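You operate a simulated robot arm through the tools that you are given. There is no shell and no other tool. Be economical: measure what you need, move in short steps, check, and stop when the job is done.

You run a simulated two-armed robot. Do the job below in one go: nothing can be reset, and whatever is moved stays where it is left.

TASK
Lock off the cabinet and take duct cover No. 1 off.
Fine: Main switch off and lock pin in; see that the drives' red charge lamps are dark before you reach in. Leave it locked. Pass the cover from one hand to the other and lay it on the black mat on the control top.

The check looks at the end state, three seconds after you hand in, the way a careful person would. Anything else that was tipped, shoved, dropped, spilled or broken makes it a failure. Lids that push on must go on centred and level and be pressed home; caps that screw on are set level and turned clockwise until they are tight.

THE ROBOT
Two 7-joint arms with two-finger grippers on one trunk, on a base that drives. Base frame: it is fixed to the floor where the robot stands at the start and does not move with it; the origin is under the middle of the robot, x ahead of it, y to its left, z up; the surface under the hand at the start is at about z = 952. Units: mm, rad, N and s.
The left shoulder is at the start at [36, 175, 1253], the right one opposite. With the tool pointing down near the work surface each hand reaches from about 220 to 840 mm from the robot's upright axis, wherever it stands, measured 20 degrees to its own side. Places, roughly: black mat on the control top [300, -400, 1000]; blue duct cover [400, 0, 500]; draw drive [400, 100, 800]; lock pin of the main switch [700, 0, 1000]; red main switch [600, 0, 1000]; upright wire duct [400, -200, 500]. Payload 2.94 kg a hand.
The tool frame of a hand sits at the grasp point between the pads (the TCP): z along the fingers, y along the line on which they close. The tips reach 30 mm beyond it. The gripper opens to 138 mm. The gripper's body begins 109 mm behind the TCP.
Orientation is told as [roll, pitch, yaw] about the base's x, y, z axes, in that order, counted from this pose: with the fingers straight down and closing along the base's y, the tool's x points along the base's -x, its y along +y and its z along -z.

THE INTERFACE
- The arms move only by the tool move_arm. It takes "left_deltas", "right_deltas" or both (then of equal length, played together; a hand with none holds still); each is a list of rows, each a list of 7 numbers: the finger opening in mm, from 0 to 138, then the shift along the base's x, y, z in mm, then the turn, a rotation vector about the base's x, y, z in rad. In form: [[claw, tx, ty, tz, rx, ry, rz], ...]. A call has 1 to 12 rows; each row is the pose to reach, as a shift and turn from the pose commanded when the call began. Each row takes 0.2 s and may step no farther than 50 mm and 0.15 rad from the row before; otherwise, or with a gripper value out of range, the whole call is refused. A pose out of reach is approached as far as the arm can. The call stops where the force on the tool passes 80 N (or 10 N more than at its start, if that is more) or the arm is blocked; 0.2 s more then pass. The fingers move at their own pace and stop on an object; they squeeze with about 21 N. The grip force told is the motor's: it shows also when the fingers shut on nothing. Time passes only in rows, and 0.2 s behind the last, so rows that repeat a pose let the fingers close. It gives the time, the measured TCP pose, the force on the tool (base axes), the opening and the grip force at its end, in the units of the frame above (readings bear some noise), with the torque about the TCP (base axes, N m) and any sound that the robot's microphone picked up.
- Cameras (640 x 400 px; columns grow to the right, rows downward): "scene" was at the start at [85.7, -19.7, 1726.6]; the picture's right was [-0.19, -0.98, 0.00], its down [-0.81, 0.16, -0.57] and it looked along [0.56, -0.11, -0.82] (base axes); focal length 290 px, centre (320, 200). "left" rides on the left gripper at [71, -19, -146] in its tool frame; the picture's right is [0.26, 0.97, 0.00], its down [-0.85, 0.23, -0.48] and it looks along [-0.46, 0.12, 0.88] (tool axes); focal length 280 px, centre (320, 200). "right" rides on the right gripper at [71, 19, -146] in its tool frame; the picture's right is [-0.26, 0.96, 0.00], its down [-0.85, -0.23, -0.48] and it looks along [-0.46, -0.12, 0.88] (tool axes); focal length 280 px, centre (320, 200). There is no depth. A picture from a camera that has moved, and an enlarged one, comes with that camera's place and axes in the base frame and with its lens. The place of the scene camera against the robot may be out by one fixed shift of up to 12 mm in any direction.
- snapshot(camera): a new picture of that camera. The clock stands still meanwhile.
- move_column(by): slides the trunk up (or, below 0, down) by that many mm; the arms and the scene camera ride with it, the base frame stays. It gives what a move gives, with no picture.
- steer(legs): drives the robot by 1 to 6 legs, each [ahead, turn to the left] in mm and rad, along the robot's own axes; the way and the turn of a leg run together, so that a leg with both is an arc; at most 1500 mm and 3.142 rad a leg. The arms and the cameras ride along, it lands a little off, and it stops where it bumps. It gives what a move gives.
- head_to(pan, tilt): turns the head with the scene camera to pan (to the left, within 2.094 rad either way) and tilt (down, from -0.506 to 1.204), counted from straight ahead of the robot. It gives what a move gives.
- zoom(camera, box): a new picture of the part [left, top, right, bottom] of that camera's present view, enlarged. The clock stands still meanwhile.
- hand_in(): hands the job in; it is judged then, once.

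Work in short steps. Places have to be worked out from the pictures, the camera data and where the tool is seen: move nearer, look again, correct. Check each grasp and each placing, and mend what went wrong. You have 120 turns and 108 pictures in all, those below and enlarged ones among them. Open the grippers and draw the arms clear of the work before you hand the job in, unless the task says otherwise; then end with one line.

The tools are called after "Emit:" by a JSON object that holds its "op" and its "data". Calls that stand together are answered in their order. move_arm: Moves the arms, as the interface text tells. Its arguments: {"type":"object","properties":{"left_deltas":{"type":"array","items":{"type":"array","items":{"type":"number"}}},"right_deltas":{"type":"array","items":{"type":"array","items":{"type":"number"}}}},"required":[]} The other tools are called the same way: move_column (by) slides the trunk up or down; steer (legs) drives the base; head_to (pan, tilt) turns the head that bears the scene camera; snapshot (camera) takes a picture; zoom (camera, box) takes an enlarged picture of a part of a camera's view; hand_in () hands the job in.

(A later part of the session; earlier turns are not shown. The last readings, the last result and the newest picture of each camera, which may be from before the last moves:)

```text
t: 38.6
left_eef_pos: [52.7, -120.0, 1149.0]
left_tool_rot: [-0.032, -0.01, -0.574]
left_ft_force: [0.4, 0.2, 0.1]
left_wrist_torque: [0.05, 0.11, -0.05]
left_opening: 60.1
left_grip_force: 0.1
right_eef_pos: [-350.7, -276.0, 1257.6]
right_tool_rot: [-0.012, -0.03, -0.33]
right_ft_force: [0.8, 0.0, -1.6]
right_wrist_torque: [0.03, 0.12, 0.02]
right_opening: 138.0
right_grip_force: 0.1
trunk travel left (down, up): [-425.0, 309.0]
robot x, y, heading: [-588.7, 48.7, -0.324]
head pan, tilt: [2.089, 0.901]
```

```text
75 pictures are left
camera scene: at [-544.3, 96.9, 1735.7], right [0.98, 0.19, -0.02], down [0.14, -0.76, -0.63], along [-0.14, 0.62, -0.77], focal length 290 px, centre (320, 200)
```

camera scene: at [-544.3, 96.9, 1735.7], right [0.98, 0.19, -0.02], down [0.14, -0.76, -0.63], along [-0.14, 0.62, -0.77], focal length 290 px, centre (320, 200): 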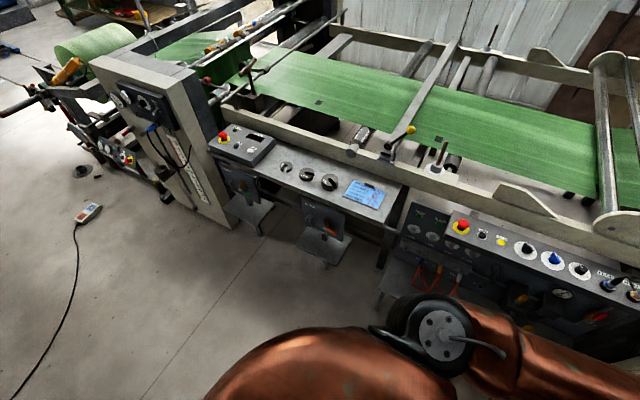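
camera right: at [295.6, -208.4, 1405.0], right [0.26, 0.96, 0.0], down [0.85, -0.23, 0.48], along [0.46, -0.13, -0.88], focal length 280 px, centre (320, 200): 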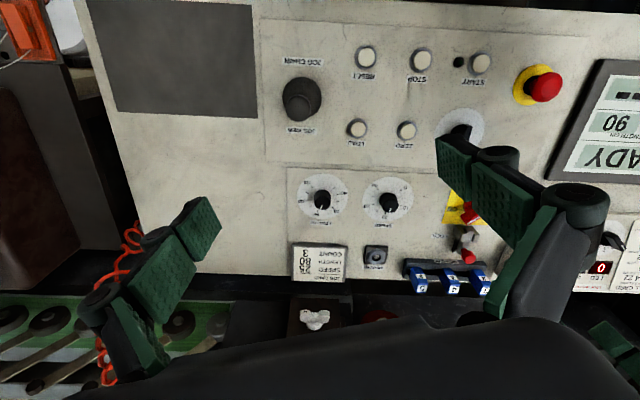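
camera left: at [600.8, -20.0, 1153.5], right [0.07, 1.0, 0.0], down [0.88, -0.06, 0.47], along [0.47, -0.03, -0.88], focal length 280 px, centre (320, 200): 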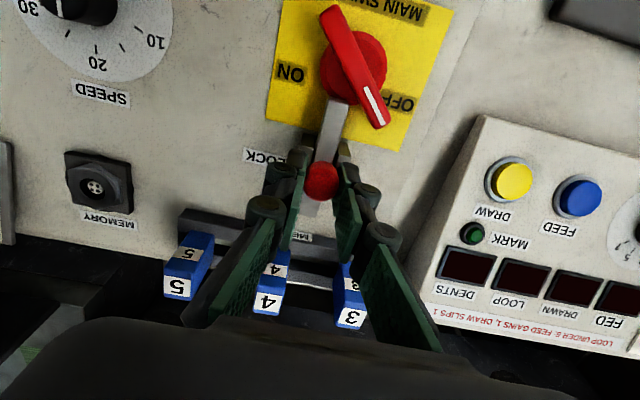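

Emit:
{"op": "head_to", "data": {"pan": -2.09, "tilt": 0.9}}

Emit:
{"op": "snapshot", "data": {"camera": "scene"}}

```text
t: 42.0
left_eef_pos: [41.1, -128.1, 1152.3]
left_tool_rot: [0.014, -0.016, -0.651]
left_ft_force: [0.1, 0.2, -0.3]
left_wrist_torque: [0.01, 0.02, -0.01]
left_opening: 59.7
left_grip_force: 0.0
right_eef_pos: [-331.3, -279.3, 1258.0]
right_tool_rot: [-0.005, -0.014, -0.323]
right_ft_force: [0.6, 0.9, 0.3]
right_wrist_torque: [0.01, 0.01, 0.03]
right_opening: 138.1
right_grip_force: 0.1
trunk travel left (down, up): [-425.0, 309.0]
robot x, y, heading: [-591.2, 47.5, -0.322]
head pan, tilt: [-2.089, 0.901]
```

```text
74 pictures are left
camera scene: at [-630.1, -11.9, 1731.4], right [-0.67, 0.74, 0.0], down [0.58, 0.52, -0.62], along [-0.46, -0.41, -0.78], focal length 290 px, centre (320, 200)
```

scene: 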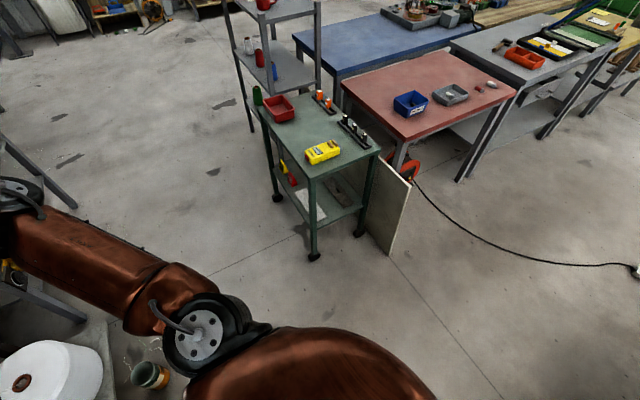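

Nothing is disturbed behind that I can see; the robot has settled. I won't back up further. I lower the trunk and look at the cabinet front (hands are well short of the console).

Emit:
{"op": "move_column", "data": {"by": -400}}

Emit:
{"op": "head_to", "data": {"pan": 0.25, "tilt": 0.6}}

Emit:
{"op": "snapshot", "data": {"camera": "scene"}}

```text
t: 45.8
left_eef_pos: [41.6, -123.5, 752.2]
left_tool_rot: [0.021, -0.019, -0.651]
left_ft_force: [-2.3, 2.1, -1.4]
left_wrist_torque: [-0.16, -0.27, 0.01]
left_opening: 60.1
left_grip_force: 0.1
right_eef_pos: [-279.2, -290.1, 853.1]
right_tool_rot: [0.019, -0.185, -0.304]
right_ft_force: [224.1, -89.2, 213.3]
right_wrist_torque: [-12.77, 17.86, 17.01]
right_opening: 138.1
right_grip_force: 0.0
trunk travel left (down, up): [-25.0, 709.0]
robot x, y, heading: [-591.7, 51.2, -0.32]
head pan, tilt: [-2.089, 0.901]
stopped: the force on the tool passed its limit at 130 N (the readings are from after the stop); the commanded pose is now the measured one
```

```text
t: 48.0
left_eef_pos: [49.6, -122.1, 758.7]
left_tool_rot: [0.017, -0.014, -0.664]
left_ft_force: [-0.4, 0.4, -0.5]
left_wrist_torque: [-0.01, 0.0, 0.02]
left_opening: 60.2
left_grip_force: 0.2
right_eef_pos: [-263.5, -288.3, 833.4]
right_tool_rot: [0.037, -0.206, -0.25]
right_ft_force: [220.6, -40.9, 166.8]
right_wrist_torque: [-11.67, 21.82, 16.48]
right_opening: 136.3
right_grip_force: 0.2
trunk travel left (down, up): [-25.0, 709.0]
robot x, y, heading: [-586.6, 49.9, -0.326]
head pan, tilt: [0.25, 0.6]
```

```text
73 pictures are left
camera scene: at [-68.9, -107.2, 1290.5], right [-0.07, -1.0, -0.02], down [-0.64, 0.07, -0.77], along [0.77, -0.04, -0.64], focal length 290 px, centre (320, 200)
```

scene: 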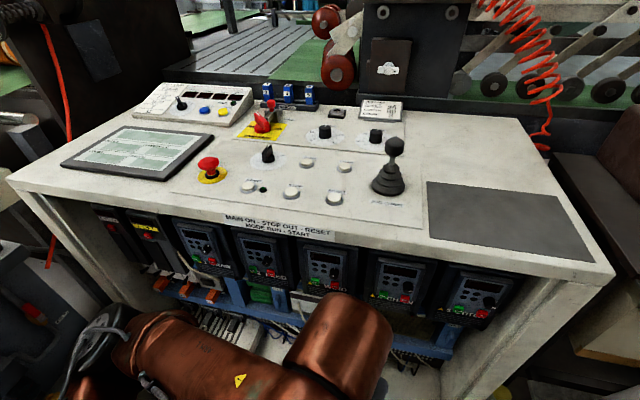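

The right hand met a heavy force while lowering; I must see what it touches. I take the right and left wrist views.

Emit:
{"op": "snapshot", "data": {"camera": "right"}}

Emit:
{"op": "snapshot", "data": {"camera": "left"}}

```text
72 pictures are left
camera right: at [-356.4, -250.2, 963.2], right [0.48, 0.87, 0.09], down [0.65, -0.42, 0.63], along [0.59, -0.24, -0.77], focal length 280 px, centre (320, 200)
```

right: 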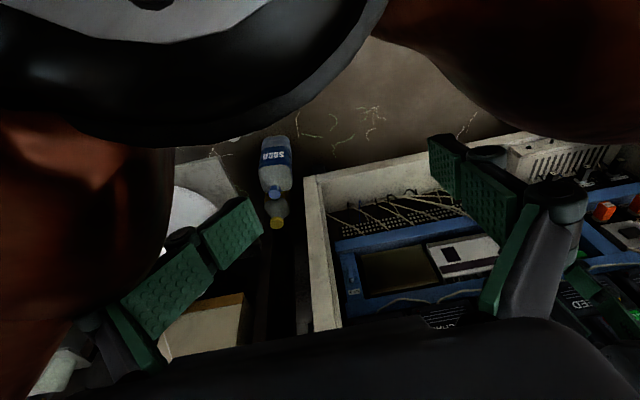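

```text
71 pictures are left
camera left: at [-21.6, -93.5, 903.6], right [0.39, 0.92, 0.01], down [0.8, -0.34, 0.49], along [0.46, -0.18, -0.87], focal length 280 px, centre (320, 200)
```

left: 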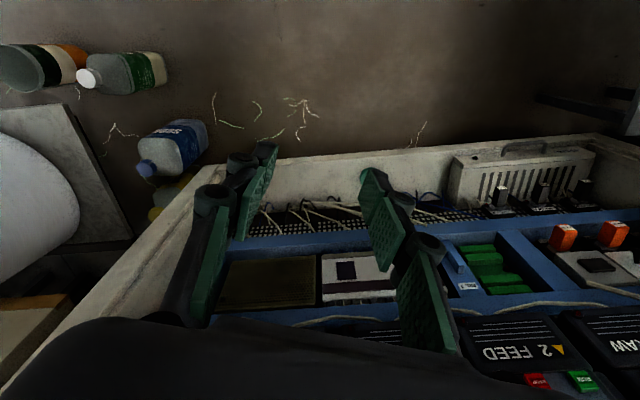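

The right gripper is wedged against the robot's own shoulder (copper body fills its view); nothing external is touched. I relieve it by moving along the pushing force (+x, out to -y).

Emit:
{"op": "move_arm", "data": {"right_deltas": [[138, 15, -5, 8, 0, 0, 0], [138, 30, -10, 15, 0, 0, 0], [138, 50, -15, 20, 0, 0, 0], [138, 70, -20, 20, 0, 0, 0]]}}

Emit:
{"op": "snapshot", "data": {"camera": "right"}}

Emit:
{"op": "snapshot", "data": {"camera": "scene"}}

```text
t: 48.3
left_eef_pos: [12.8, -101.7, 804.3]
left_tool_rot: [0.042, -0.108, -0.71]
left_ft_force: [-0.2, -0.5, -1.7]
left_wrist_torque: [-0.04, 0.04, -0.01]
left_opening: 59.8
left_grip_force: 0.0
right_eef_pos: [-260.2, -273.0, 842.1]
right_tool_rot: [0.045, -0.26, -0.053]
right_ft_force: [198.7, -56.1, 161.9]
right_wrist_torque: [-9.11, 18.31, 17.65]
right_opening: 137.6
right_grip_force: 0.2
trunk travel left (down, up): [-25.0, 709.0]
robot x, y, heading: [-587.0, 48.2, -0.317]
head pan, tilt: [0.25, 0.6]
stopped in row 1 (left hand): the arm was blocked; the commanded pose is now the measured one
```

```text
70 pictures are left
camera right: at [-365.7, -255.0, 965.8], right [0.29, 0.95, 0.11], down [0.69, -0.29, 0.67], along [0.67, -0.12, -0.74], focal length 280 px, centre (320, 200)
```

right: 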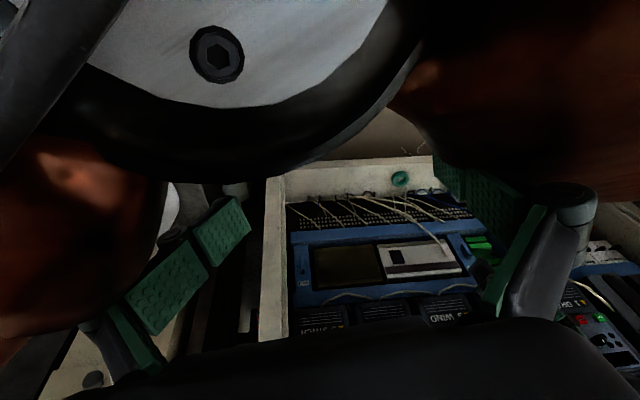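

```text
69 pictures are left
camera scene: at [-45.6, -113.8, 1283.5], right [-0.07, -1.0, -0.03], down [-0.65, 0.07, -0.75], along [0.75, -0.04, -0.66], focal length 290 px, centre (320, 200)
```

scene: 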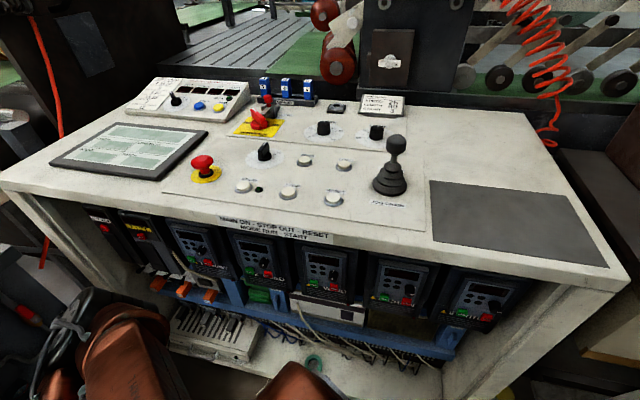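

The wheel-like part under the right camera is the robot's own knee joint of the trunk, which comes forward when lowering; the right hand is wedged on it. I raise the trunk to free it.

Emit:
{"op": "move_column", "data": {"by": 150}}

Emit:
{"op": "snapshot", "data": {"camera": "right"}}

```text
t: 48.6
left_eef_pos: [-54.5, -73.1, 847.3]
left_tool_rot: [0.093, -0.242, -0.783]
left_ft_force: [0.8, 0.1, -1.1]
left_wrist_torque: [-0.05, 0.02, -0.02]
left_opening: 60.1
left_grip_force: 0.1
right_eef_pos: [-263.5, -243.1, 864.6]
right_tool_rot: [0.14, -0.388, -0.147]
right_ft_force: [168.2, 2.0, 133.1]
right_wrist_torque: [-11.19, 14.85, 13.78]
right_opening: 139.4
right_grip_force: 0.0
trunk travel left (down, up): [-27.0, 707.0]
robot x, y, heading: [-589.5, 48.0, -0.321]
head pan, tilt: [0.25, 0.6]
stopped: the arm was blocked; the commanded pose is now the measured one
```

```text
68 pictures are left
camera right: at [-383.2, -227.5, 973.8], right [0.33, 0.92, 0.22], down [0.57, -0.38, 0.73], along [0.75, -0.11, -0.65], focal length 280 px, centre (320, 200)
```

right: 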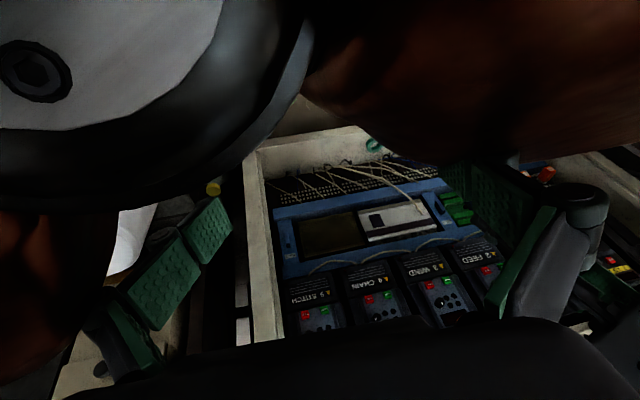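

Force is falling. I try again to lift the right hand forward-up off the knee, in small steps.

Emit:
{"op": "move_arm", "data": {"right_deltas": [[138, 8, 0, 8, 0, 0, 0], [138, 16, 0, 16, 0, 0, 0], [138, 24, 0, 24, 0, 0, 0], [138, 35, 0, 35, 0, 0, 0], [138, 50, 0, 50, 0, 0, 0]]}}

Emit:
{"op": "snapshot", "data": {"camera": "scene"}}

```text
t: 49.0
left_eef_pos: [-131.0, -36.9, 865.4]
left_tool_rot: [0.14, -0.307, -0.798]
left_ft_force: [0.1, 0.2, 0.1]
left_wrist_torque: [0.01, 0.07, -0.02]
left_opening: 60.2
left_grip_force: 0.1
right_eef_pos: [-293.2, -211.3, 883.4]
right_tool_rot: [0.19, -0.511, -0.18]
right_ft_force: [138.1, 18.1, 115.2]
right_wrist_torque: [-11.02, 11.33, 10.44]
right_opening: 136.3
right_grip_force: 0.1
right hand out of reach, approached as far as the arm can: row 1
trunk travel left (down, up): [-27.0, 707.0]
robot x, y, heading: [-590.8, 47.6, -0.323]
head pan, tilt: [0.25, 0.6]
stopped in row 1 (left hand): the arm was blocked; the commanded pose is now the measured one
```

```text
67 pictures are left
camera scene: at [-105.2, -91.7, 1303.4], right [-0.07, -1.0, -0.02], down [-0.62, 0.06, -0.78], along [0.78, -0.05, -0.62], focal length 290 px, centre (320, 200)
```

scene: 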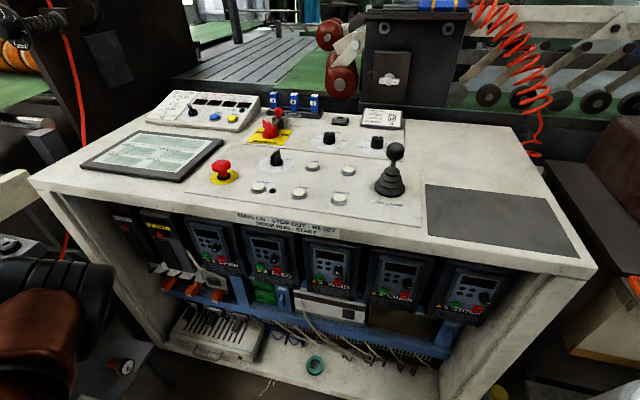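

The trunk is swinging back and force is dropping. I let time pass with a head movement before commanding again.

Emit:
{"op": "head_to", "data": {"pan": -1.0, "tilt": 0.9}}

Emit:
{"op": "head_to", "data": {"pan": -0.5, "tilt": 1.2}}

Emit:
{"op": "snapshot", "data": {"camera": "scene"}}

```text
t: 50.4
left_eef_pos: [-142.0, -41.1, 878.5]
left_tool_rot: [0.164, -0.341, -0.798]
left_ft_force: [0.7, -0.3, 0.1]
left_wrist_torque: [0.02, 0.01, 0.0]
left_opening: 59.9
left_grip_force: 0.1
right_eef_pos: [-323.6, -212.2, 891.0]
right_tool_rot: [0.166, -0.551, -0.166]
right_ft_force: [132.9, 14.7, 98.0]
right_wrist_torque: [-8.75, 9.77, 9.04]
right_opening: 127.6
right_grip_force: 0.0
trunk travel left (down, up): [-27.0, 707.0]
robot x, y, heading: [-591.5, 51.8, -0.32]
head pan, tilt: [-1.0, 0.901]
```

```text
t: 51.3
left_eef_pos: [-133.4, -45.3, 876.7]
left_tool_rot: [0.149, -0.325, -0.796]
left_ft_force: [-0.6, 0.3, -0.6]
left_wrist_torque: [-0.02, -0.04, -0.03]
left_opening: 60.1
left_grip_force: 0.0
right_eef_pos: [-339.4, -217.0, 884.5]
right_tool_rot: [0.117, -0.495, -0.12]
right_ft_force: [104.1, -3.4, 57.0]
right_wrist_torque: [-4.05, 7.38, 8.23]
right_opening: 127.7
right_grip_force: 0.0
trunk travel left (down, up): [-27.0, 707.0]
robot x, y, heading: [-589.6, 49.1, -0.322]
head pan, tilt: [-0.499, 1.201]
```

```text
66 pictures are left
camera scene: at [-217.3, -108.7, 1274.1], right [-0.73, -0.68, 0.01], down [-0.64, 0.68, -0.35], along [0.23, -0.26, -0.94], focal length 290 px, centre (320, 200)
```

scene: 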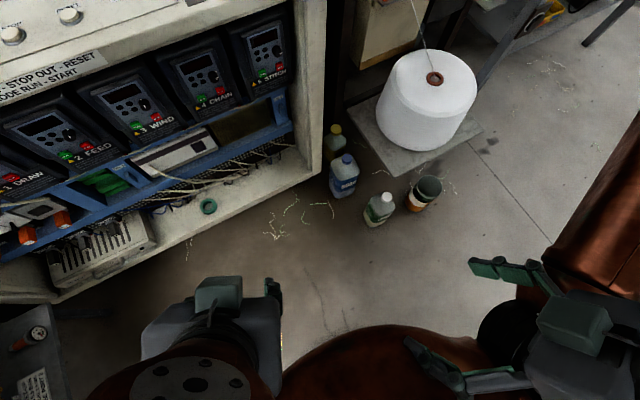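

Force keeps falling; the right gripper lies against the torso. I move it away to the robot's right and forward.

Emit:
{"op": "move_arm", "data": {"right_deltas": [[138, 6, -6, 2, 0, 0, 0], [138, 12, -12, 4, 0, 0, 0], [138, 20, -20, 6, 0, 0, 0], [138, 30, -30, 10, 0, 0, 0], [138, 45, -45, 15, 0, 0, 0], [138, 60, -60, 20, 0, 0, 0]]}}

```text
t: 51.6
left_eef_pos: [-154.6, -38.4, 885.8]
left_tool_rot: [0.163, -0.35, -0.802]
left_ft_force: [0.9, 0.5, -0.2]
left_wrist_torque: [0.02, 0.0, -0.02]
left_opening: 60.2
left_grip_force: 0.1
right_eef_pos: [-346.9, -207.3, 897.0]
right_tool_rot: [0.125, -0.577, -0.109]
right_ft_force: [135.7, 5.1, 90.4]
right_wrist_torque: [-7.27, 9.74, 10.19]
right_opening: 127.4
right_grip_force: 0.0
right hand out of reach, approached as far as the arm can: row 1
trunk travel left (down, up): [-27.0, 707.0]
robot x, y, heading: [-583.6, 49.8, -0.322]
head pan, tilt: [-0.499, 1.201]
stopped in row 1 (right hand): the force on the tool passed its limit at 137 N (the readings are from after the stop); the commanded pose is now the measured one
```

I wait again (force relaxes with time), then retry the trunk upward in a small step.

Emit:
{"op": "head_to", "data": {"pan": 0.6, "tilt": 1.2}}

Emit:
{"op": "head_to", "data": {"pan": -0.7, "tilt": 1.2}}

Emit:
{"op": "snapshot", "data": {"camera": "scene"}}

Emit:
{"op": "snapshot", "data": {"camera": "right"}}

```text
t: 52.9
left_eef_pos: [-151.8, -39.7, 882.6]
left_tool_rot: [0.162, -0.344, -0.801]
left_ft_force: [-0.1, 0.6, -0.9]
left_wrist_torque: [0.04, 0.02, -0.01]
left_opening: 60.0
left_grip_force: 0.0
right_eef_pos: [-356.0, -210.8, 888.5]
right_tool_rot: [0.115, -0.523, -0.122]
right_ft_force: [13.5, 14.5, 2.1]
right_wrist_torque: [-0.72, 0.58, 0.38]
right_opening: 124.4
right_grip_force: 0.0
trunk travel left (down, up): [-27.0, 707.0]
robot x, y, heading: [-586.6, 48.1, -0.325]
head pan, tilt: [0.6, 1.201]
```

```text
t: 54.4
left_eef_pos: [-152.9, -40.0, 883.7]
left_tool_rot: [0.16, -0.347, -0.802]
left_ft_force: [-0.1, -0.2, -0.9]
left_wrist_torque: [-0.05, 0.0, -0.02]
left_opening: 60.1
left_grip_force: 0.0
right_eef_pos: [-357.1, -211.2, 888.6]
right_tool_rot: [0.114, -0.528, -0.117]
right_ft_force: [15.6, 9.6, 2.7]
right_wrist_torque: [-0.6, 0.75, 0.89]
right_opening: 126.7
right_grip_force: 0.0
trunk travel left (down, up): [-27.0, 707.0]
robot x, y, heading: [-584.8, 49.6, -0.317]
head pan, tilt: [-0.7, 1.201]
```

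```text
65 pictures are left
camera scene: at [-251.3, -106.9, 1278.8], right [-0.85, -0.52, 0.0], down [-0.49, 0.79, -0.36], along [0.19, -0.31, -0.93], focal length 290 px, centre (320, 200)
```

scene: 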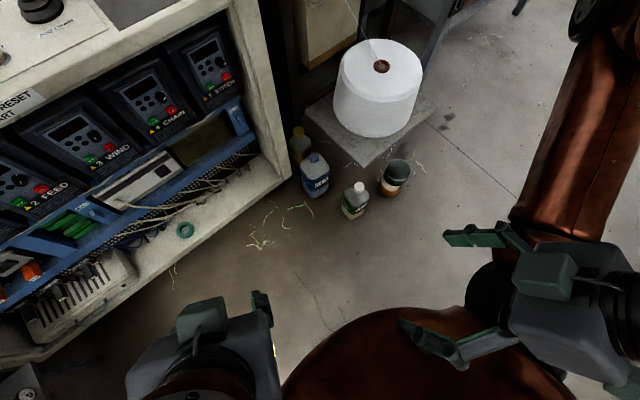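

```text
64 pictures are left
camera right: at [-490.7, -192.7, 980.7], right [0.28, 0.93, 0.23], down [0.47, -0.34, 0.81], along [0.83, -0.12, -0.54], focal length 280 px, centre (320, 200)
```

right: 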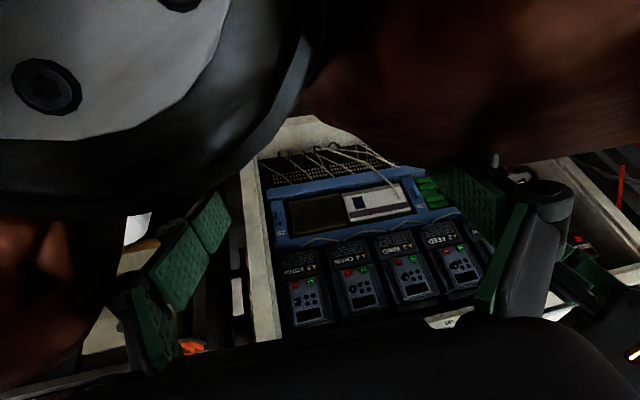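

Settled, force only 15 N. Now I move the right hand away: forward/right.

Emit:
{"op": "move_arm", "data": {"right_deltas": [[120, 5, -10, 5, 0, 0, 0], [110, 10, -20, 10, 0, 0, 0], [100, 20, -35, 15, 0, 0, 0], [90, 35, -55, 20, 0, 0, 0], [80, 55, -75, 25, 0, 0, 0]]}}

```text
t: 55.6
left_eef_pos: [-153.9, -40.2, 882.9]
left_tool_rot: [0.159, -0.348, -0.801]
left_ft_force: [0.1, 0.7, -1.2]
left_wrist_torque: [-0.04, 0.01, -0.02]
left_opening: 60.0
left_grip_force: 0.1
right_eef_pos: [-301.5, -287.4, 915.5]
right_tool_rot: [0.112, -0.528, -0.118]
right_ft_force: [-0.2, 1.2, -0.6]
right_wrist_torque: [-0.02, 0.05, -0.01]
right_opening: 80.0
right_grip_force: 0.1
right hand out of reach, approached as far as the arm can: row 1
trunk travel left (down, up): [-27.0, 707.0]
robot x, y, heading: [-590.0, 48.0, -0.318]
head pan, tilt: [-0.7, 1.201]
```

Free. I straighten the right hand and move it forward away from the knees.

Emit:
{"op": "move_arm", "data": {"right_deltas": [[80, 25, -15, 5, -0.03, 0.13, 0], [80, 55, -30, 10, -0.06, 0.26, 0], [80, 85, -45, 15, -0.08, 0.38, 0], [80, 110, -60, 20, -0.1, 0.5, 0], [80, 130, -70, 25, -0.11, 0.52, 0]], "left_deltas": [[60, 10, 0, 0, -0.05, 0.12, 0], [60, 20, 0, 0, -0.1, 0.22, 0], [60, 30, 0, 0, -0.14, 0.3, 0], [60, 40, 0, 0, -0.16, 0.34, 0], [60, 50, 0, 0, -0.16, 0.35, 0]]}}

Emit:
{"op": "head_to", "data": {"pan": 0.1, "tilt": 0.75}}

Emit:
{"op": "snapshot", "data": {"camera": "scene"}}

```text
t: 56.8
left_eef_pos: [-98.1, -43.0, 881.3]
left_tool_rot: [-0.211, -0.192, -0.699]
left_ft_force: [-0.8, -0.6, -0.2]
left_wrist_torque: [0.0, -0.05, 0.01]
left_opening: 59.8
left_grip_force: 0.1
right_eef_pos: [-162.7, -357.4, 939.2]
right_tool_rot: [-0.049, -0.01, -0.069]
right_ft_force: [-1.0, 0.3, 0.8]
right_wrist_torque: [0.01, -0.03, 0.0]
right_opening: 80.1
right_grip_force: 0.1
trunk travel left (down, up): [-27.0, 707.0]
robot x, y, heading: [-589.8, 49.3, -0.323]
head pan, tilt: [-0.7, 1.201]
```

```text
t: 57.9
left_eef_pos: [-93.8, -40.7, 876.9]
left_tool_rot: [-0.203, -0.195, -0.695]
left_ft_force: [-0.7, -0.3, -0.2]
left_wrist_torque: [-0.03, -0.04, -0.01]
left_opening: 60.1
left_grip_force: 0.1
right_eef_pos: [-165.3, -361.2, 935.3]
right_tool_rot: [-0.055, -0.015, -0.075]
right_ft_force: [-1.1, -0.3, -0.9]
right_wrist_torque: [-0.01, -0.08, -0.01]
right_opening: 80.0
right_grip_force: 0.1
trunk travel left (down, up): [-27.0, 707.0]
robot x, y, heading: [-589.9, 50.2, -0.318]
head pan, tilt: [0.099, 0.75]
```

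```text
63 pictures are left
camera scene: at [-122.1, -103.5, 1292.8], right [-0.22, -0.98, -0.01], down [-0.71, 0.17, -0.69], along [0.67, -0.15, -0.73], focal length 290 px, centre (320, 200)
```

scene: 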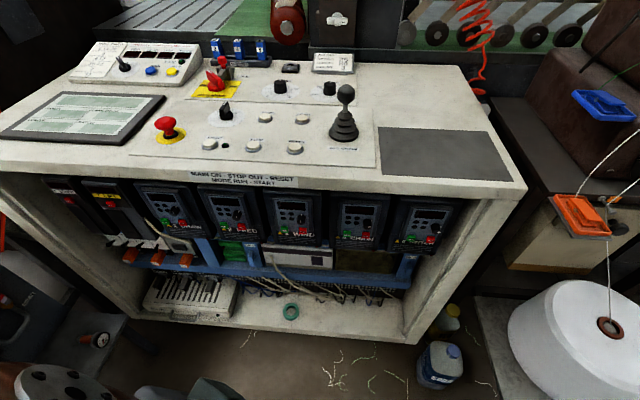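

The trunk still sways forward. With hands free now, I raise the trunk 150 mm to get back to a stiffer posture.

Emit:
{"op": "move_column", "data": {"by": 150}}

Emit:
{"op": "head_to", "data": {"pan": 0.15, "tilt": 0.75}}

Emit:
{"op": "snapshot", "data": {"camera": "scene"}}

```text
t: 58.3
left_eef_pos: [-134.5, -20.7, 893.8]
left_tool_rot: [-0.18, -0.238, -0.698]
left_ft_force: [1.0, -0.6, -0.4]
left_wrist_torque: [0.01, 0.03, -0.03]
left_opening: 60.1
left_grip_force: 0.2
right_eef_pos: [-220.0, -347.2, 952.9]
right_tool_rot: [-0.071, -0.088, -0.08]
right_ft_force: [-1.0, 0.0, -1.3]
right_wrist_torque: [-0.01, -0.17, -0.01]
right_opening: 80.0
right_grip_force: 0.1
trunk travel left (down, up): [-31.0, 703.0]
robot x, y, heading: [-591.0, 50.9, -0.323]
head pan, tilt: [0.099, 0.75]
stopped: the arm was blocked; the commanded pose is now the measured one
```

```text
t: 59.0
left_eef_pos: [-169.7, -10.8, 904.7]
left_tool_rot: [-0.157, -0.285, -0.707]
left_ft_force: [1.6, -1.2, 0.3]
left_wrist_torque: [0.13, 0.25, -0.06]
left_opening: 59.8
left_grip_force: 0.0
right_eef_pos: [-248.0, -334.0, 967.0]
right_tool_rot: [-0.083, -0.11, -0.074]
right_ft_force: [2.4, -1.1, -0.3]
right_wrist_torque: [0.07, 0.26, -0.02]
right_opening: 79.7
right_grip_force: 0.1
trunk travel left (down, up): [-31.0, 703.0]
robot x, y, heading: [-586.8, 48.9, -0.32]
head pan, tilt: [0.15, 0.75]
```

```text
62 pictures are left
camera scene: at [-177.8, -80.3, 1310.9], right [-0.17, -0.99, 0.0], down [-0.69, 0.12, -0.72], along [0.71, -0.12, -0.7], focal length 290 px, centre (320, 200)
```

scene: 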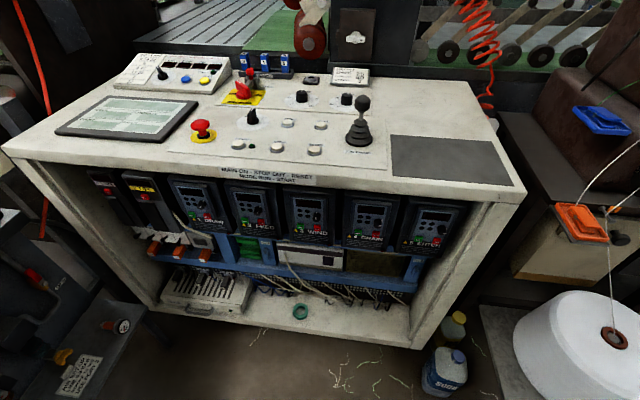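

I let the sway die out with head moves, watching the hand readings.

Emit:
{"op": "head_to", "data": {"pan": 1.2, "tilt": 0.75}}

Emit:
{"op": "head_to", "data": {"pan": -0.6, "tilt": 0.75}}

Emit:
{"op": "head_to", "data": {"pan": 0.2, "tilt": 0.75}}

Emit:
{"op": "move_column", "data": {"by": 20}}

```text
t: 60.2
left_eef_pos: [-153.6, -16.1, 899.9]
left_tool_rot: [-0.169, -0.265, -0.701]
left_ft_force: [0.1, -1.1, 0.0]
left_wrist_torque: [0.02, 0.02, 0.0]
left_opening: 60.0
left_grip_force: 0.1
right_eef_pos: [-232.0, -341.2, 961.5]
right_tool_rot: [-0.078, -0.09, -0.075]
right_ft_force: [1.3, -0.6, 0.6]
right_wrist_torque: [0.04, 0.06, 0.01]
right_opening: 79.9
right_grip_force: 0.1
trunk travel left (down, up): [-31.0, 703.0]
robot x, y, heading: [-591.7, 50.2, -0.322]
head pan, tilt: [1.201, 0.75]
```

```text
t: 62.0
left_eef_pos: [-162.5, -14.7, 905.4]
left_tool_rot: [-0.169, -0.27, -0.703]
left_ft_force: [1.1, -0.9, 0.1]
left_wrist_torque: [0.01, 0.05, -0.02]
left_opening: 59.9
left_grip_force: 0.0
right_eef_pos: [-239.2, -336.4, 965.0]
right_tool_rot: [-0.076, -0.094, -0.073]
right_ft_force: [0.2, -0.2, -1.2]
right_wrist_torque: [-0.02, 0.02, 0.0]
right_opening: 80.1
right_grip_force: 0.0
trunk travel left (down, up): [-31.0, 703.0]
robot x, y, heading: [-590.4, 45.8, -0.326]
head pan, tilt: [-0.6, 0.75]
```

```text
t: 63.2
left_eef_pos: [-158.4, -17.1, 904.2]
left_tool_rot: [-0.171, -0.266, -0.703]
left_ft_force: [-0.6, 0.0, 1.0]
left_wrist_torque: [-0.02, -0.07, -0.02]
left_opening: 60.1
left_grip_force: 0.0
right_eef_pos: [-234.6, -340.7, 963.8]
right_tool_rot: [-0.076, -0.088, -0.073]
right_ft_force: [-1.0, 0.0, 0.4]
right_wrist_torque: [0.0, -0.05, -0.01]
right_opening: 80.0
right_grip_force: 0.0
trunk travel left (down, up): [-31.0, 703.0]
robot x, y, heading: [-585.9, 49.8, -0.318]
head pan, tilt: [0.201, 0.75]
```

```text
t: 63.9
left_eef_pos: [-154.6, -18.6, 923.9]
left_tool_rot: [-0.173, -0.264, -0.701]
left_ft_force: [0.1, 0.1, -0.6]
left_wrist_torque: [0.01, 0.02, 0.01]
left_opening: 60.0
left_grip_force: 0.1
right_eef_pos: [-231.4, -338.3, 983.0]
right_tool_rot: [-0.074, -0.088, -0.073]
right_ft_force: [0.2, -0.2, 0.1]
right_wrist_torque: [0.03, 0.0, -0.01]
right_opening: 80.2
right_grip_force: 0.0
trunk travel left (down, up): [-51.0, 683.0]
robot x, y, heading: [-586.8, 50.0, -0.318]
head pan, tilt: [0.201, 0.75]
```

Trunk is stable now and obeys. I take a closer look at drives and duct from here.

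Emit:
{"op": "head_to", "data": {"pan": 0.15, "tilt": 0.75}}

Emit:
{"op": "zoom", "data": {"camera": "scene", "box": [80, 160, 300, 320]}}

Emit:
{"op": "zoom", "data": {"camera": "scene", "box": [270, 160, 490, 320]}}

```text
t: 64.5
left_eef_pos: [-153.0, -20.0, 922.5]
left_tool_rot: [-0.174, -0.258, -0.7]
left_ft_force: [0.2, -0.1, -0.5]
left_wrist_torque: [0.01, -0.01, -0.01]
left_opening: 60.1
left_grip_force: 0.1
right_eef_pos: [-228.8, -340.6, 981.8]
right_tool_rot: [-0.076, -0.083, -0.072]
right_ft_force: [0.2, -0.2, 0.0]
right_wrist_torque: [0.02, 0.01, 0.02]
right_opening: 80.1
right_grip_force: 0.2
trunk travel left (down, up): [-51.0, 683.0]
robot x, y, heading: [-590.0, 49.5, -0.32]
head pan, tilt: [0.15, 0.75]
```

```text
2.50 times, centred on (190, 240) of scene
camera zoom: at [-224.4, -64.7, 1341.0], right [-0.17, -0.99, 0.0], down [-0.67, 0.12, -0.73], along [0.72, -0.12, -0.68], focal length 725 px, centre (645, 100)
```

zoom: 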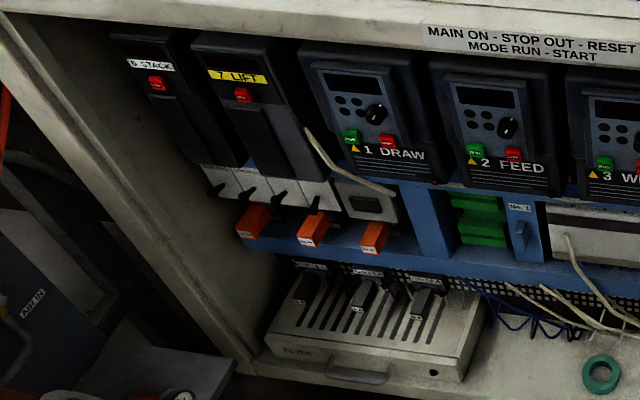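

```text
2.50 times, centred on (380, 240) of scene
camera zoom: at [-224.4, -64.7, 1341.0], right [-0.17, -0.99, 0.0], down [-0.67, 0.12, -0.73], along [0.72, -0.12, -0.68], focal length 725 px, centre (170, 100)
```

zoom: 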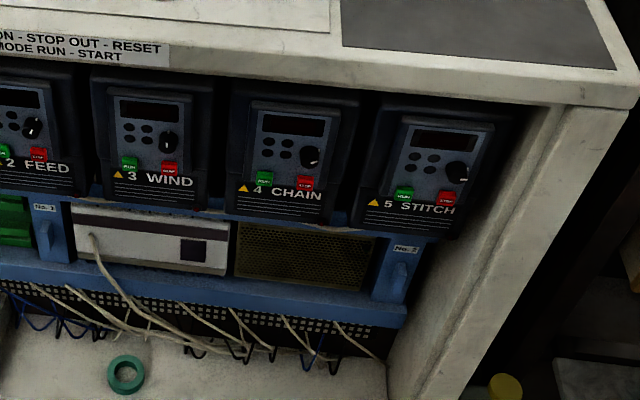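

Covers "No. 1" (between green terminals and white PLC) and "No. 2" (right) are upright pieces with a little grip tab. I zoom on the drives to find charge lamps and on cover No. 1.

Emit:
{"op": "zoom", "data": {"camera": "scene", "box": [215, 205, 305, 270]}}

Emit:
{"op": "zoom", "data": {"camera": "scene", "box": [180, 170, 280, 240]}}

Emit:
{"op": "zoom", "data": {"camera": "scene", "box": [280, 180, 450, 260]}}

```text
6.15 times, centred on (260, 238) of scene
camera zoom: at [-224.4, -64.7, 1341.0], right [-0.17, -0.99, 0.0], down [-0.67, 0.12, -0.73], along [0.72, -0.12, -0.68], focal length 1785 px, centre (689, -31)
```

zoom: 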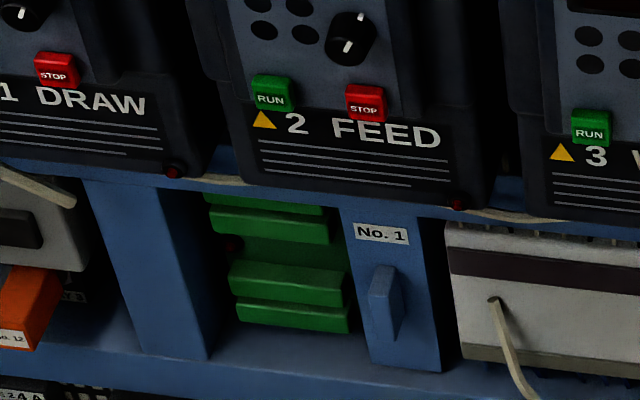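

```text
5.71 times, centred on (230, 205) of scene
camera zoom: at [-224.4, -64.7, 1341.0], right [-0.17, -0.99, 0.0], down [-0.67, 0.12, -0.73], along [0.72, -0.12, -0.68], focal length 1658 px, centre (834, 171)
```

zoom: 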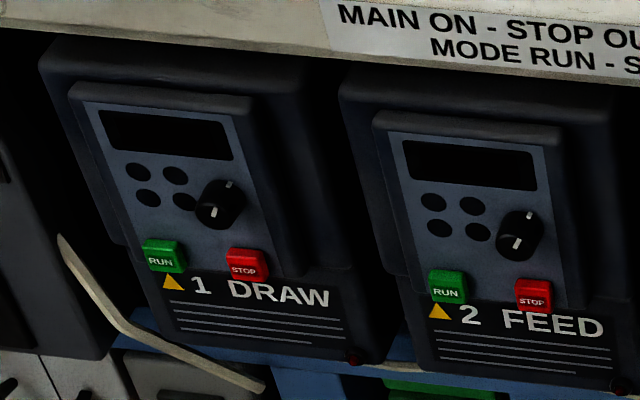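

```text
3.76 times, centred on (365, 220) of scene
camera zoom: at [-224.4, -64.7, 1341.0], right [-0.17, -0.99, 0.0], down [-0.67, 0.12, -0.73], along [0.72, -0.12, -0.68], focal length 1092 px, centre (151, 125)
```

zoom: 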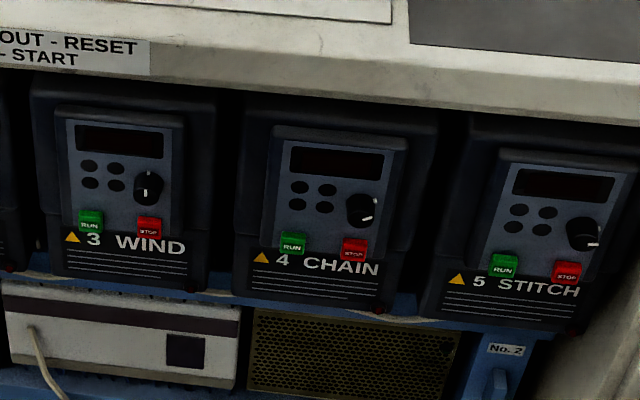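

All five charge lamps (lower right corner of each drive) are dark. Cover No. 1's grip fin is at ≈ (347,-6,592). I'll use the left hand horizontally (approach along (0.946,-0.326)). First I level the left hand, moving it forward.

Emit:
{"op": "move_arm", "data": {"left_deltas": [[60, 25, 10, 0, 0.07, 0.036, 0.098], [60, 50, 20, 0, 0.14, 0.073, 0.196], [60, 75, 30, 0, 0.21, 0.11, 0.294], [60, 100, 40, 0, 0.28, 0.146, 0.392], [60, 100, 40, 0, 0.28, 0.146, 0.392]]}}

```text
t: 65.7
left_eef_pos: [-53.8, 22.1, 922.5]
left_tool_rot: [-0.003, 0.007, -0.326]
left_ft_force: [0.6, -0.3, 0.1]
left_wrist_torque: [0.01, -0.01, 0.0]
left_opening: 59.9
left_grip_force: 0.0
right_eef_pos: [-228.9, -339.9, 982.7]
right_tool_rot: [-0.075, -0.082, -0.074]
right_ft_force: [-0.3, -0.4, -0.1]
right_wrist_torque: [-0.03, -0.01, -0.06]
right_opening: 80.3
right_grip_force: 0.1
trunk travel left (down, up): [-51.0, 683.0]
robot x, y, heading: [-588.7, 52.9, -0.321]
head pan, tilt: [0.15, 0.75]
```

Now I pitch the left hand to horizontal while moving forward and down to a pre-grasp point about 200 mm before the fin.

Emit:
{"op": "move_arm", "data": {"left_deltas": [[60, 30, 4, -20, -0.046, -0.135, 0], [60, 60, 8, -45, -0.092, -0.27, 0], [60, 88, 12, -70, -0.139, -0.405, 0], [60, 114, 16, -98, -0.185, -0.54, 0], [60, 136, 22, -128, -0.231, -0.675, 0], [60, 154, 26, -158, -0.277, -0.81, 0], [60, 170, 30, -188, -0.324, -0.945, 0], [60, 184, 34, -218, -0.37, -1.08, 0], [60, 196, 37, -248, -0.416, -1.215, 0], [60, 202, 40, -270, -0.463, -1.35, 0], [60, 204, 40, -282, -0.509, -1.485, 0], [60, 204, 40, -282, -0.509, -1.485, 0]]}}

Emit:
{"op": "snapshot", "data": {"camera": "left"}}

Emit:
{"op": "snapshot", "data": {"camera": "scene"}}

```text
t: 68.3
left_eef_pos: [153.1, 62.0, 637.7]
left_tool_rot: [0.113, -1.563, -0.446]
left_ft_force: [-0.1, -0.5, -0.2]
left_wrist_torque: [0.02, -0.04, 0.0]
left_opening: 59.9
left_grip_force: 0.1
left hand out of reach, approached as far as the arm can: row 4, 5, 6, 7
right_eef_pos: [-226.8, -338.9, 981.3]
right_tool_rot: [-0.076, -0.081, -0.075]
right_ft_force: [0.3, -0.2, -0.8]
right_wrist_torque: [0.02, 0.02, 0.01]
right_opening: 80.1
right_grip_force: 0.0
trunk travel left (down, up): [-51.0, 683.0]
robot x, y, heading: [-588.0, 47.9, -0.324]
head pan, tilt: [0.15, 0.75]
```

```text
56 pictures are left
camera left: at [8.3, 90.7, 566.6], right [0.31, 0.91, -0.26], down [-0.37, 0.37, 0.85], along [0.87, -0.17, 0.45], focal length 280 px, centre (320, 200)
```

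left: 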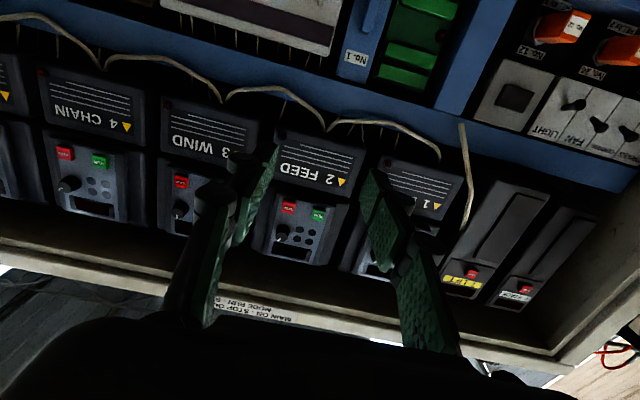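

```text
55 pictures are left
camera scene: at [-222.8, -64.5, 1340.5], right [-0.17, -0.99, 0.0], down [-0.67, 0.12, -0.73], along [0.72, -0.12, -0.68], focal length 290 px, centre (320, 200)
```

scene: 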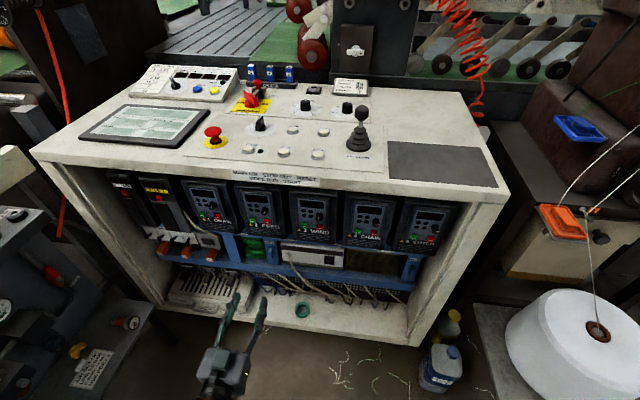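

Triangulated label No. 1 at (418,2,560), cover spans z ≈ 434–586 and fin centre ≈ z 508. I lower and advance the left hand to about 120 mm short of it.

Emit:
{"op": "move_arm", "data": {"left_deltas": [[60, 4, 12, -35, 0, 0, 0], [60, 9, 27, -75, 0, 0, 0], [60, 30, 20, -105, 0, 0, 0], [60, 65, 8, -130, 0, 0, 0], [60, 100, -4, -130, 0, 0, 0], [60, 123, -12, -130, 0, 0, 0], [60, 123, -12, -130, 0, 0, 0]]}}

Emit:
{"op": "snapshot", "data": {"camera": "left"}}

Emit:
{"op": "zoom", "data": {"camera": "scene", "box": [180, 210, 340, 330]}}

```text
t: 69.9
left_eef_pos: [275.2, 48.9, 506.2]
left_tool_rot: [-0.36, -1.563, 0.027]
left_ft_force: [-0.1, 0.0, 0.7]
left_wrist_torque: [0.0, 0.0, 0.03]
left_opening: 59.8
left_grip_force: 0.1
right_eef_pos: [-228.9, -340.9, 981.1]
right_tool_rot: [-0.074, -0.083, -0.074]
right_ft_force: [0.7, -0.1, -0.4]
right_wrist_torque: [0.0, 0.0, 0.01]
right_opening: 80.0
right_grip_force: 0.0
trunk travel left (down, up): [-51.0, 683.0]
robot x, y, heading: [-588.6, 50.8, -0.324]
head pan, tilt: [0.15, 0.75]
```

```text
54 pictures are left
camera left: at [130.4, 78.0, 436.4], right [0.31, 0.91, -0.26], down [-0.37, 0.37, 0.85], along [0.87, -0.17, 0.45], focal length 280 px, centre (320, 200)
```

left: 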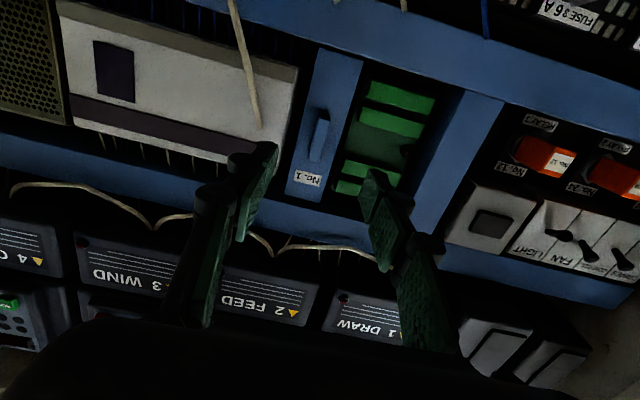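

```text
3.33 times, centred on (260, 270) of scene
camera zoom: at [-224.2, -64.9, 1340.8], right [-0.17, -0.99, 0.0], down [-0.67, 0.12, -0.73], along [0.72, -0.12, -0.68], focal length 967 px, centre (520, -33)
```

zoom: 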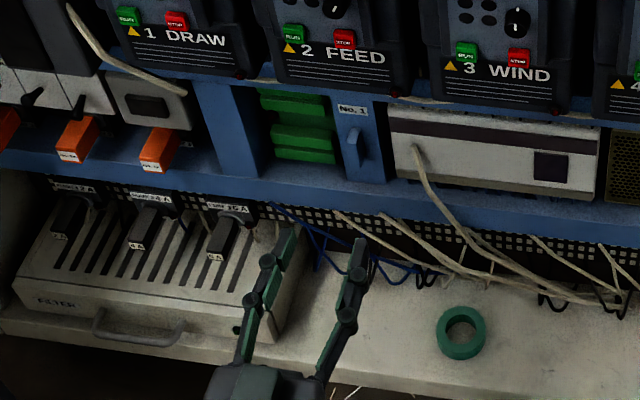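

Fin is right on the tool axis ((318,135) vs expected (320,132)). I narrow to 28 mm and advance ~80 mm, then check.

Emit:
{"op": "move_arm", "data": {"left_deltas": [[28, 0, 0, 0, 0, 0, 0], [28, 0, 0, 1, 0, 0, 0], [28, 25, -9, 2, 0, 0, 0], [28, 50, -17.5, 2, 0, 0, 0], [28, 76, -26.5, 2, 0, 0, 0], [28, 76, -26.5, 2, 0, 0, 0]]}}

Emit:
{"op": "snapshot", "data": {"camera": "left"}}

Emit:
{"op": "zoom", "data": {"camera": "scene", "box": [220, 200, 320, 280]}}

```text
t: 71.3
left_eef_pos: [353.3, 22.8, 510.4]
left_tool_rot: [-0.387, -1.564, 0.054]
left_ft_force: [0.1, 0.3, 0.3]
left_wrist_torque: [0.01, 0.0, -0.01]
left_opening: 27.9
left_grip_force: 0.1
right_eef_pos: [-229.3, -340.4, 981.4]
right_tool_rot: [-0.076, -0.082, -0.072]
right_ft_force: [0.6, 1.2, 0.9]
right_wrist_torque: [-0.01, -0.03, 0.01]
right_opening: 80.1
right_grip_force: 0.2
trunk travel left (down, up): [-51.0, 683.0]
robot x, y, heading: [-588.2, 48.0, -0.323]
head pan, tilt: [0.15, 0.75]
```

```text
52 pictures are left
camera left: at [208.0, 52.2, 440.2], right [0.31, 0.91, -0.26], down [-0.37, 0.37, 0.85], along [0.87, -0.17, 0.45], focal length 280 px, centre (320, 200)
```

left: 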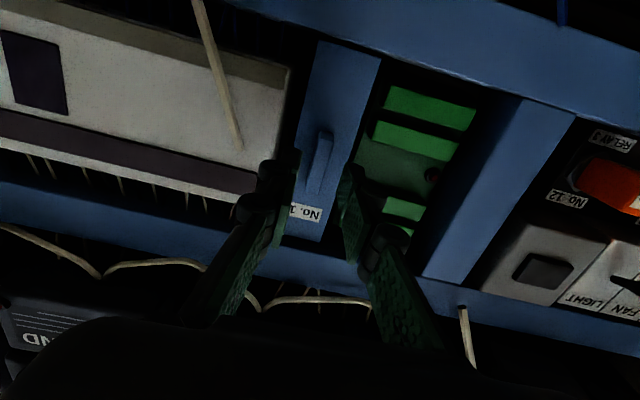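

```text
5.00 times, centred on (270, 240) of scene
camera zoom: at [-224.5, -64.9, 1341.0], right [-0.17, -0.99, 0.0], down [-0.67, 0.12, -0.73], along [0.72, -0.12, -0.68], focal length 1451 px, centre (570, 0)
```

zoom: 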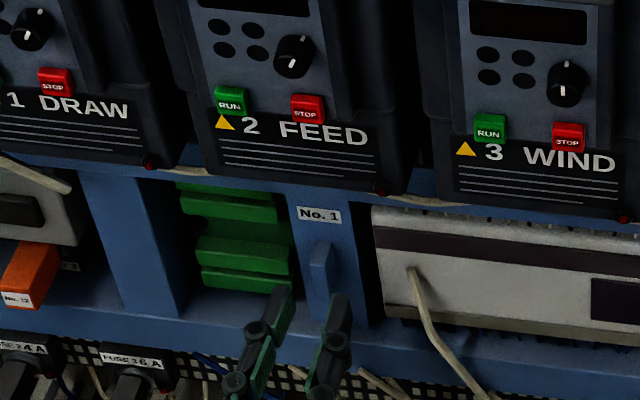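

Lamps remain dark. Fin lies between the tips; I narrow to 20 mm to stay clear of the PLC edge and advance 28 mm, then close.

Emit:
{"op": "move_arm", "data": {"left_deltas": [[20, 0, 0, 0, 0, 0, 0], [20, 8, -2.8, 0, 0, 0, 0], [20, 17, -5.9, 0, 0, 0, 0], [20, 26, -9, 0, 0, 0, 0], [20, 26, -9, 0, 0, 0, 0]]}}

Emit:
{"op": "snapshot", "data": {"camera": "left"}}

Emit:
{"op": "zoom", "data": {"camera": "scene", "box": [240, 220, 300, 270]}}

```text
t: 72.5
left_eef_pos: [376.6, 13.4, 511.3]
left_tool_rot: [-0.33, -1.567, -0.004]
left_ft_force: [0.4, 0.4, 0.7]
left_wrist_torque: [0.0, 0.02, 0.01]
left_opening: 19.7
left_grip_force: 0.1
right_eef_pos: [-229.1, -341.1, 982.1]
right_tool_rot: [-0.073, -0.082, -0.073]
right_ft_force: [0.3, 0.1, 0.4]
right_wrist_torque: [0.01, 0.0, -0.01]
right_opening: 80.0
right_grip_force: 0.1
trunk travel left (down, up): [-51.0, 683.0]
robot x, y, heading: [-586.1, 47.0, -0.32]
head pan, tilt: [0.15, 0.75]
```

```text
50 pictures are left
camera left: at [232.0, 42.3, 440.7], right [0.31, 0.91, -0.26], down [-0.37, 0.37, 0.85], along [0.87, -0.17, 0.45], focal length 280 px, centre (320, 200)
```

left: 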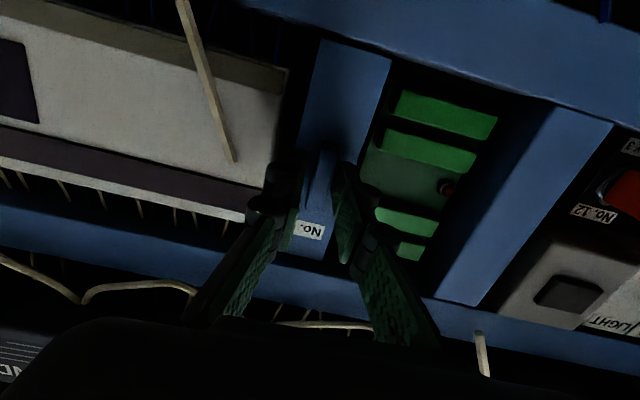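

```text
8.00 times, centred on (270, 245) of scene
camera zoom: at [-224.2, -65.1, 1340.8], right [-0.17, -0.99, 0.0], down [-0.67, 0.12, -0.73], along [0.72, -0.12, -0.68], focal length 2321 px, centre (720, -160)
```

zoom: 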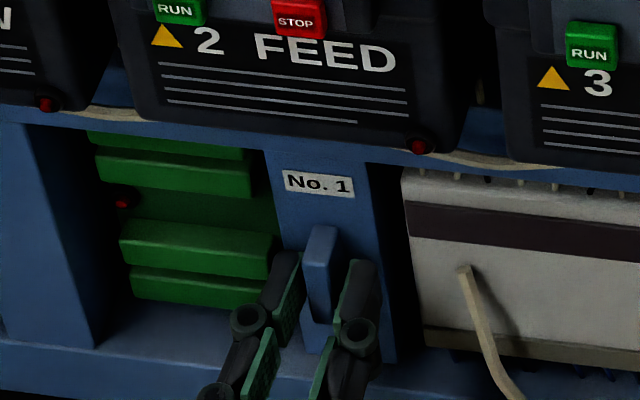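

Nearly there; 6 mm more and then close.

Emit:
{"op": "move_arm", "data": {"left_deltas": [[20, 3, -1, 1, 0, 0, 0], [20, 6, -2, 2, 0, 0, 0], [0, 6, -2, 2, 0, 0, 0], [0, 6, -2, 2, 0, 0, 0], [0, 6, -2, 2, 0, 0, 0]]}}

Emit:
{"op": "zoom", "data": {"camera": "scene", "box": [240, 220, 300, 270]}}

```text
t: 73.7
left_eef_pos: [381.2, 10.7, 513.5]
left_tool_rot: [-0.36, -1.563, 0.025]
left_ft_force: [-0.9, -0.9, 0.5]
left_wrist_torque: [0.0, 0.03, 0.0]
left_opening: 11.1
left_grip_force: 20.8
right_eef_pos: [-227.0, -339.8, 981.9]
right_tool_rot: [-0.073, -0.081, -0.073]
right_ft_force: [0.0, -0.4, 0.1]
right_wrist_torque: [0.01, -0.05, 0.06]
right_opening: 80.1
right_grip_force: 0.2
trunk travel left (down, up): [-51.0, 683.0]
robot x, y, heading: [-591.0, 48.8, -0.321]
head pan, tilt: [0.15, 0.75]
heard: snap
```

```text
8.00 times, centred on (270, 245) of scene
camera zoom: at [-224.1, -65.2, 1340.8], right [-0.17, -0.99, 0.0], down [-0.67, 0.12, -0.73], along [0.72, -0.12, -0.68], focal length 2321 px, centre (720, -160)
```

zoom: 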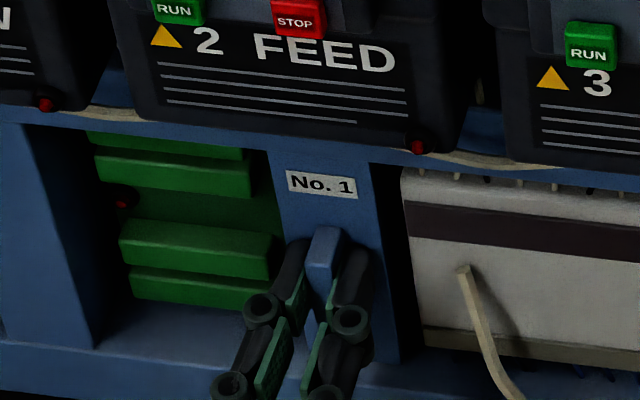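

Gripped at 11 mm (a snap was heard – the cover likely unclipping). I pull straight out slowly.

Emit:
{"op": "move_arm", "data": {"left_deltas": [[0, -3, 1, 0, 0, 0, 0], [0, -6, 2, 0, 0, 0, 0], [0, -10, 3.5, 0, 0, 0, 0], [0, -15, 5.2, 0, 0, 0, 0], [0, -24, 8.3, 0, 0, 0, 0]]}}

Emit:
{"op": "zoom", "data": {"camera": "scene", "box": [220, 210, 320, 280]}}

```text
t: 74.9
left_eef_pos: [358.1, 19.8, 513.2]
left_tool_rot: [-0.377, -1.565, 0.044]
left_ft_force: [-0.3, -0.1, 0.2]
left_wrist_torque: [-0.01, 0.05, -0.02]
left_opening: 11.0
left_grip_force: 20.8
right_eef_pos: [-227.7, -340.2, 980.7]
right_tool_rot: [-0.074, -0.082, -0.073]
right_ft_force: [-0.2, 0.8, -0.1]
right_wrist_torque: [0.01, 0.01, 0.04]
right_opening: 79.8
right_grip_force: 0.0
trunk travel left (down, up): [-51.0, 683.0]
robot x, y, heading: [-588.5, 46.6, -0.32]
head pan, tilt: [0.15, 0.75]
```

```text
5.71 times, centred on (270, 245) of scene
camera zoom: at [-224.1, -65.1, 1340.8], right [-0.17, -0.99, 0.0], down [-0.67, 0.12, -0.73], along [0.72, -0.12, -0.68], focal length 1658 px, centre (606, -57)
```

zoom: 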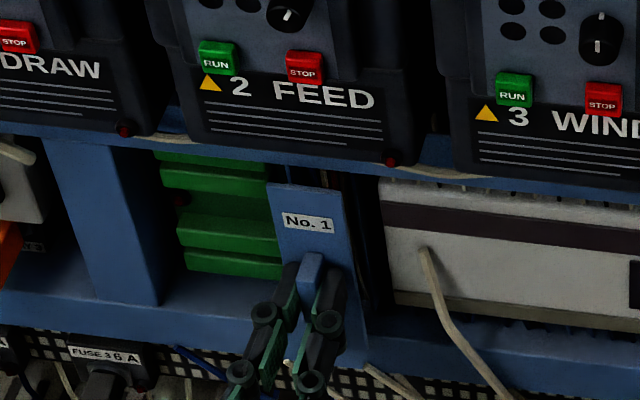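

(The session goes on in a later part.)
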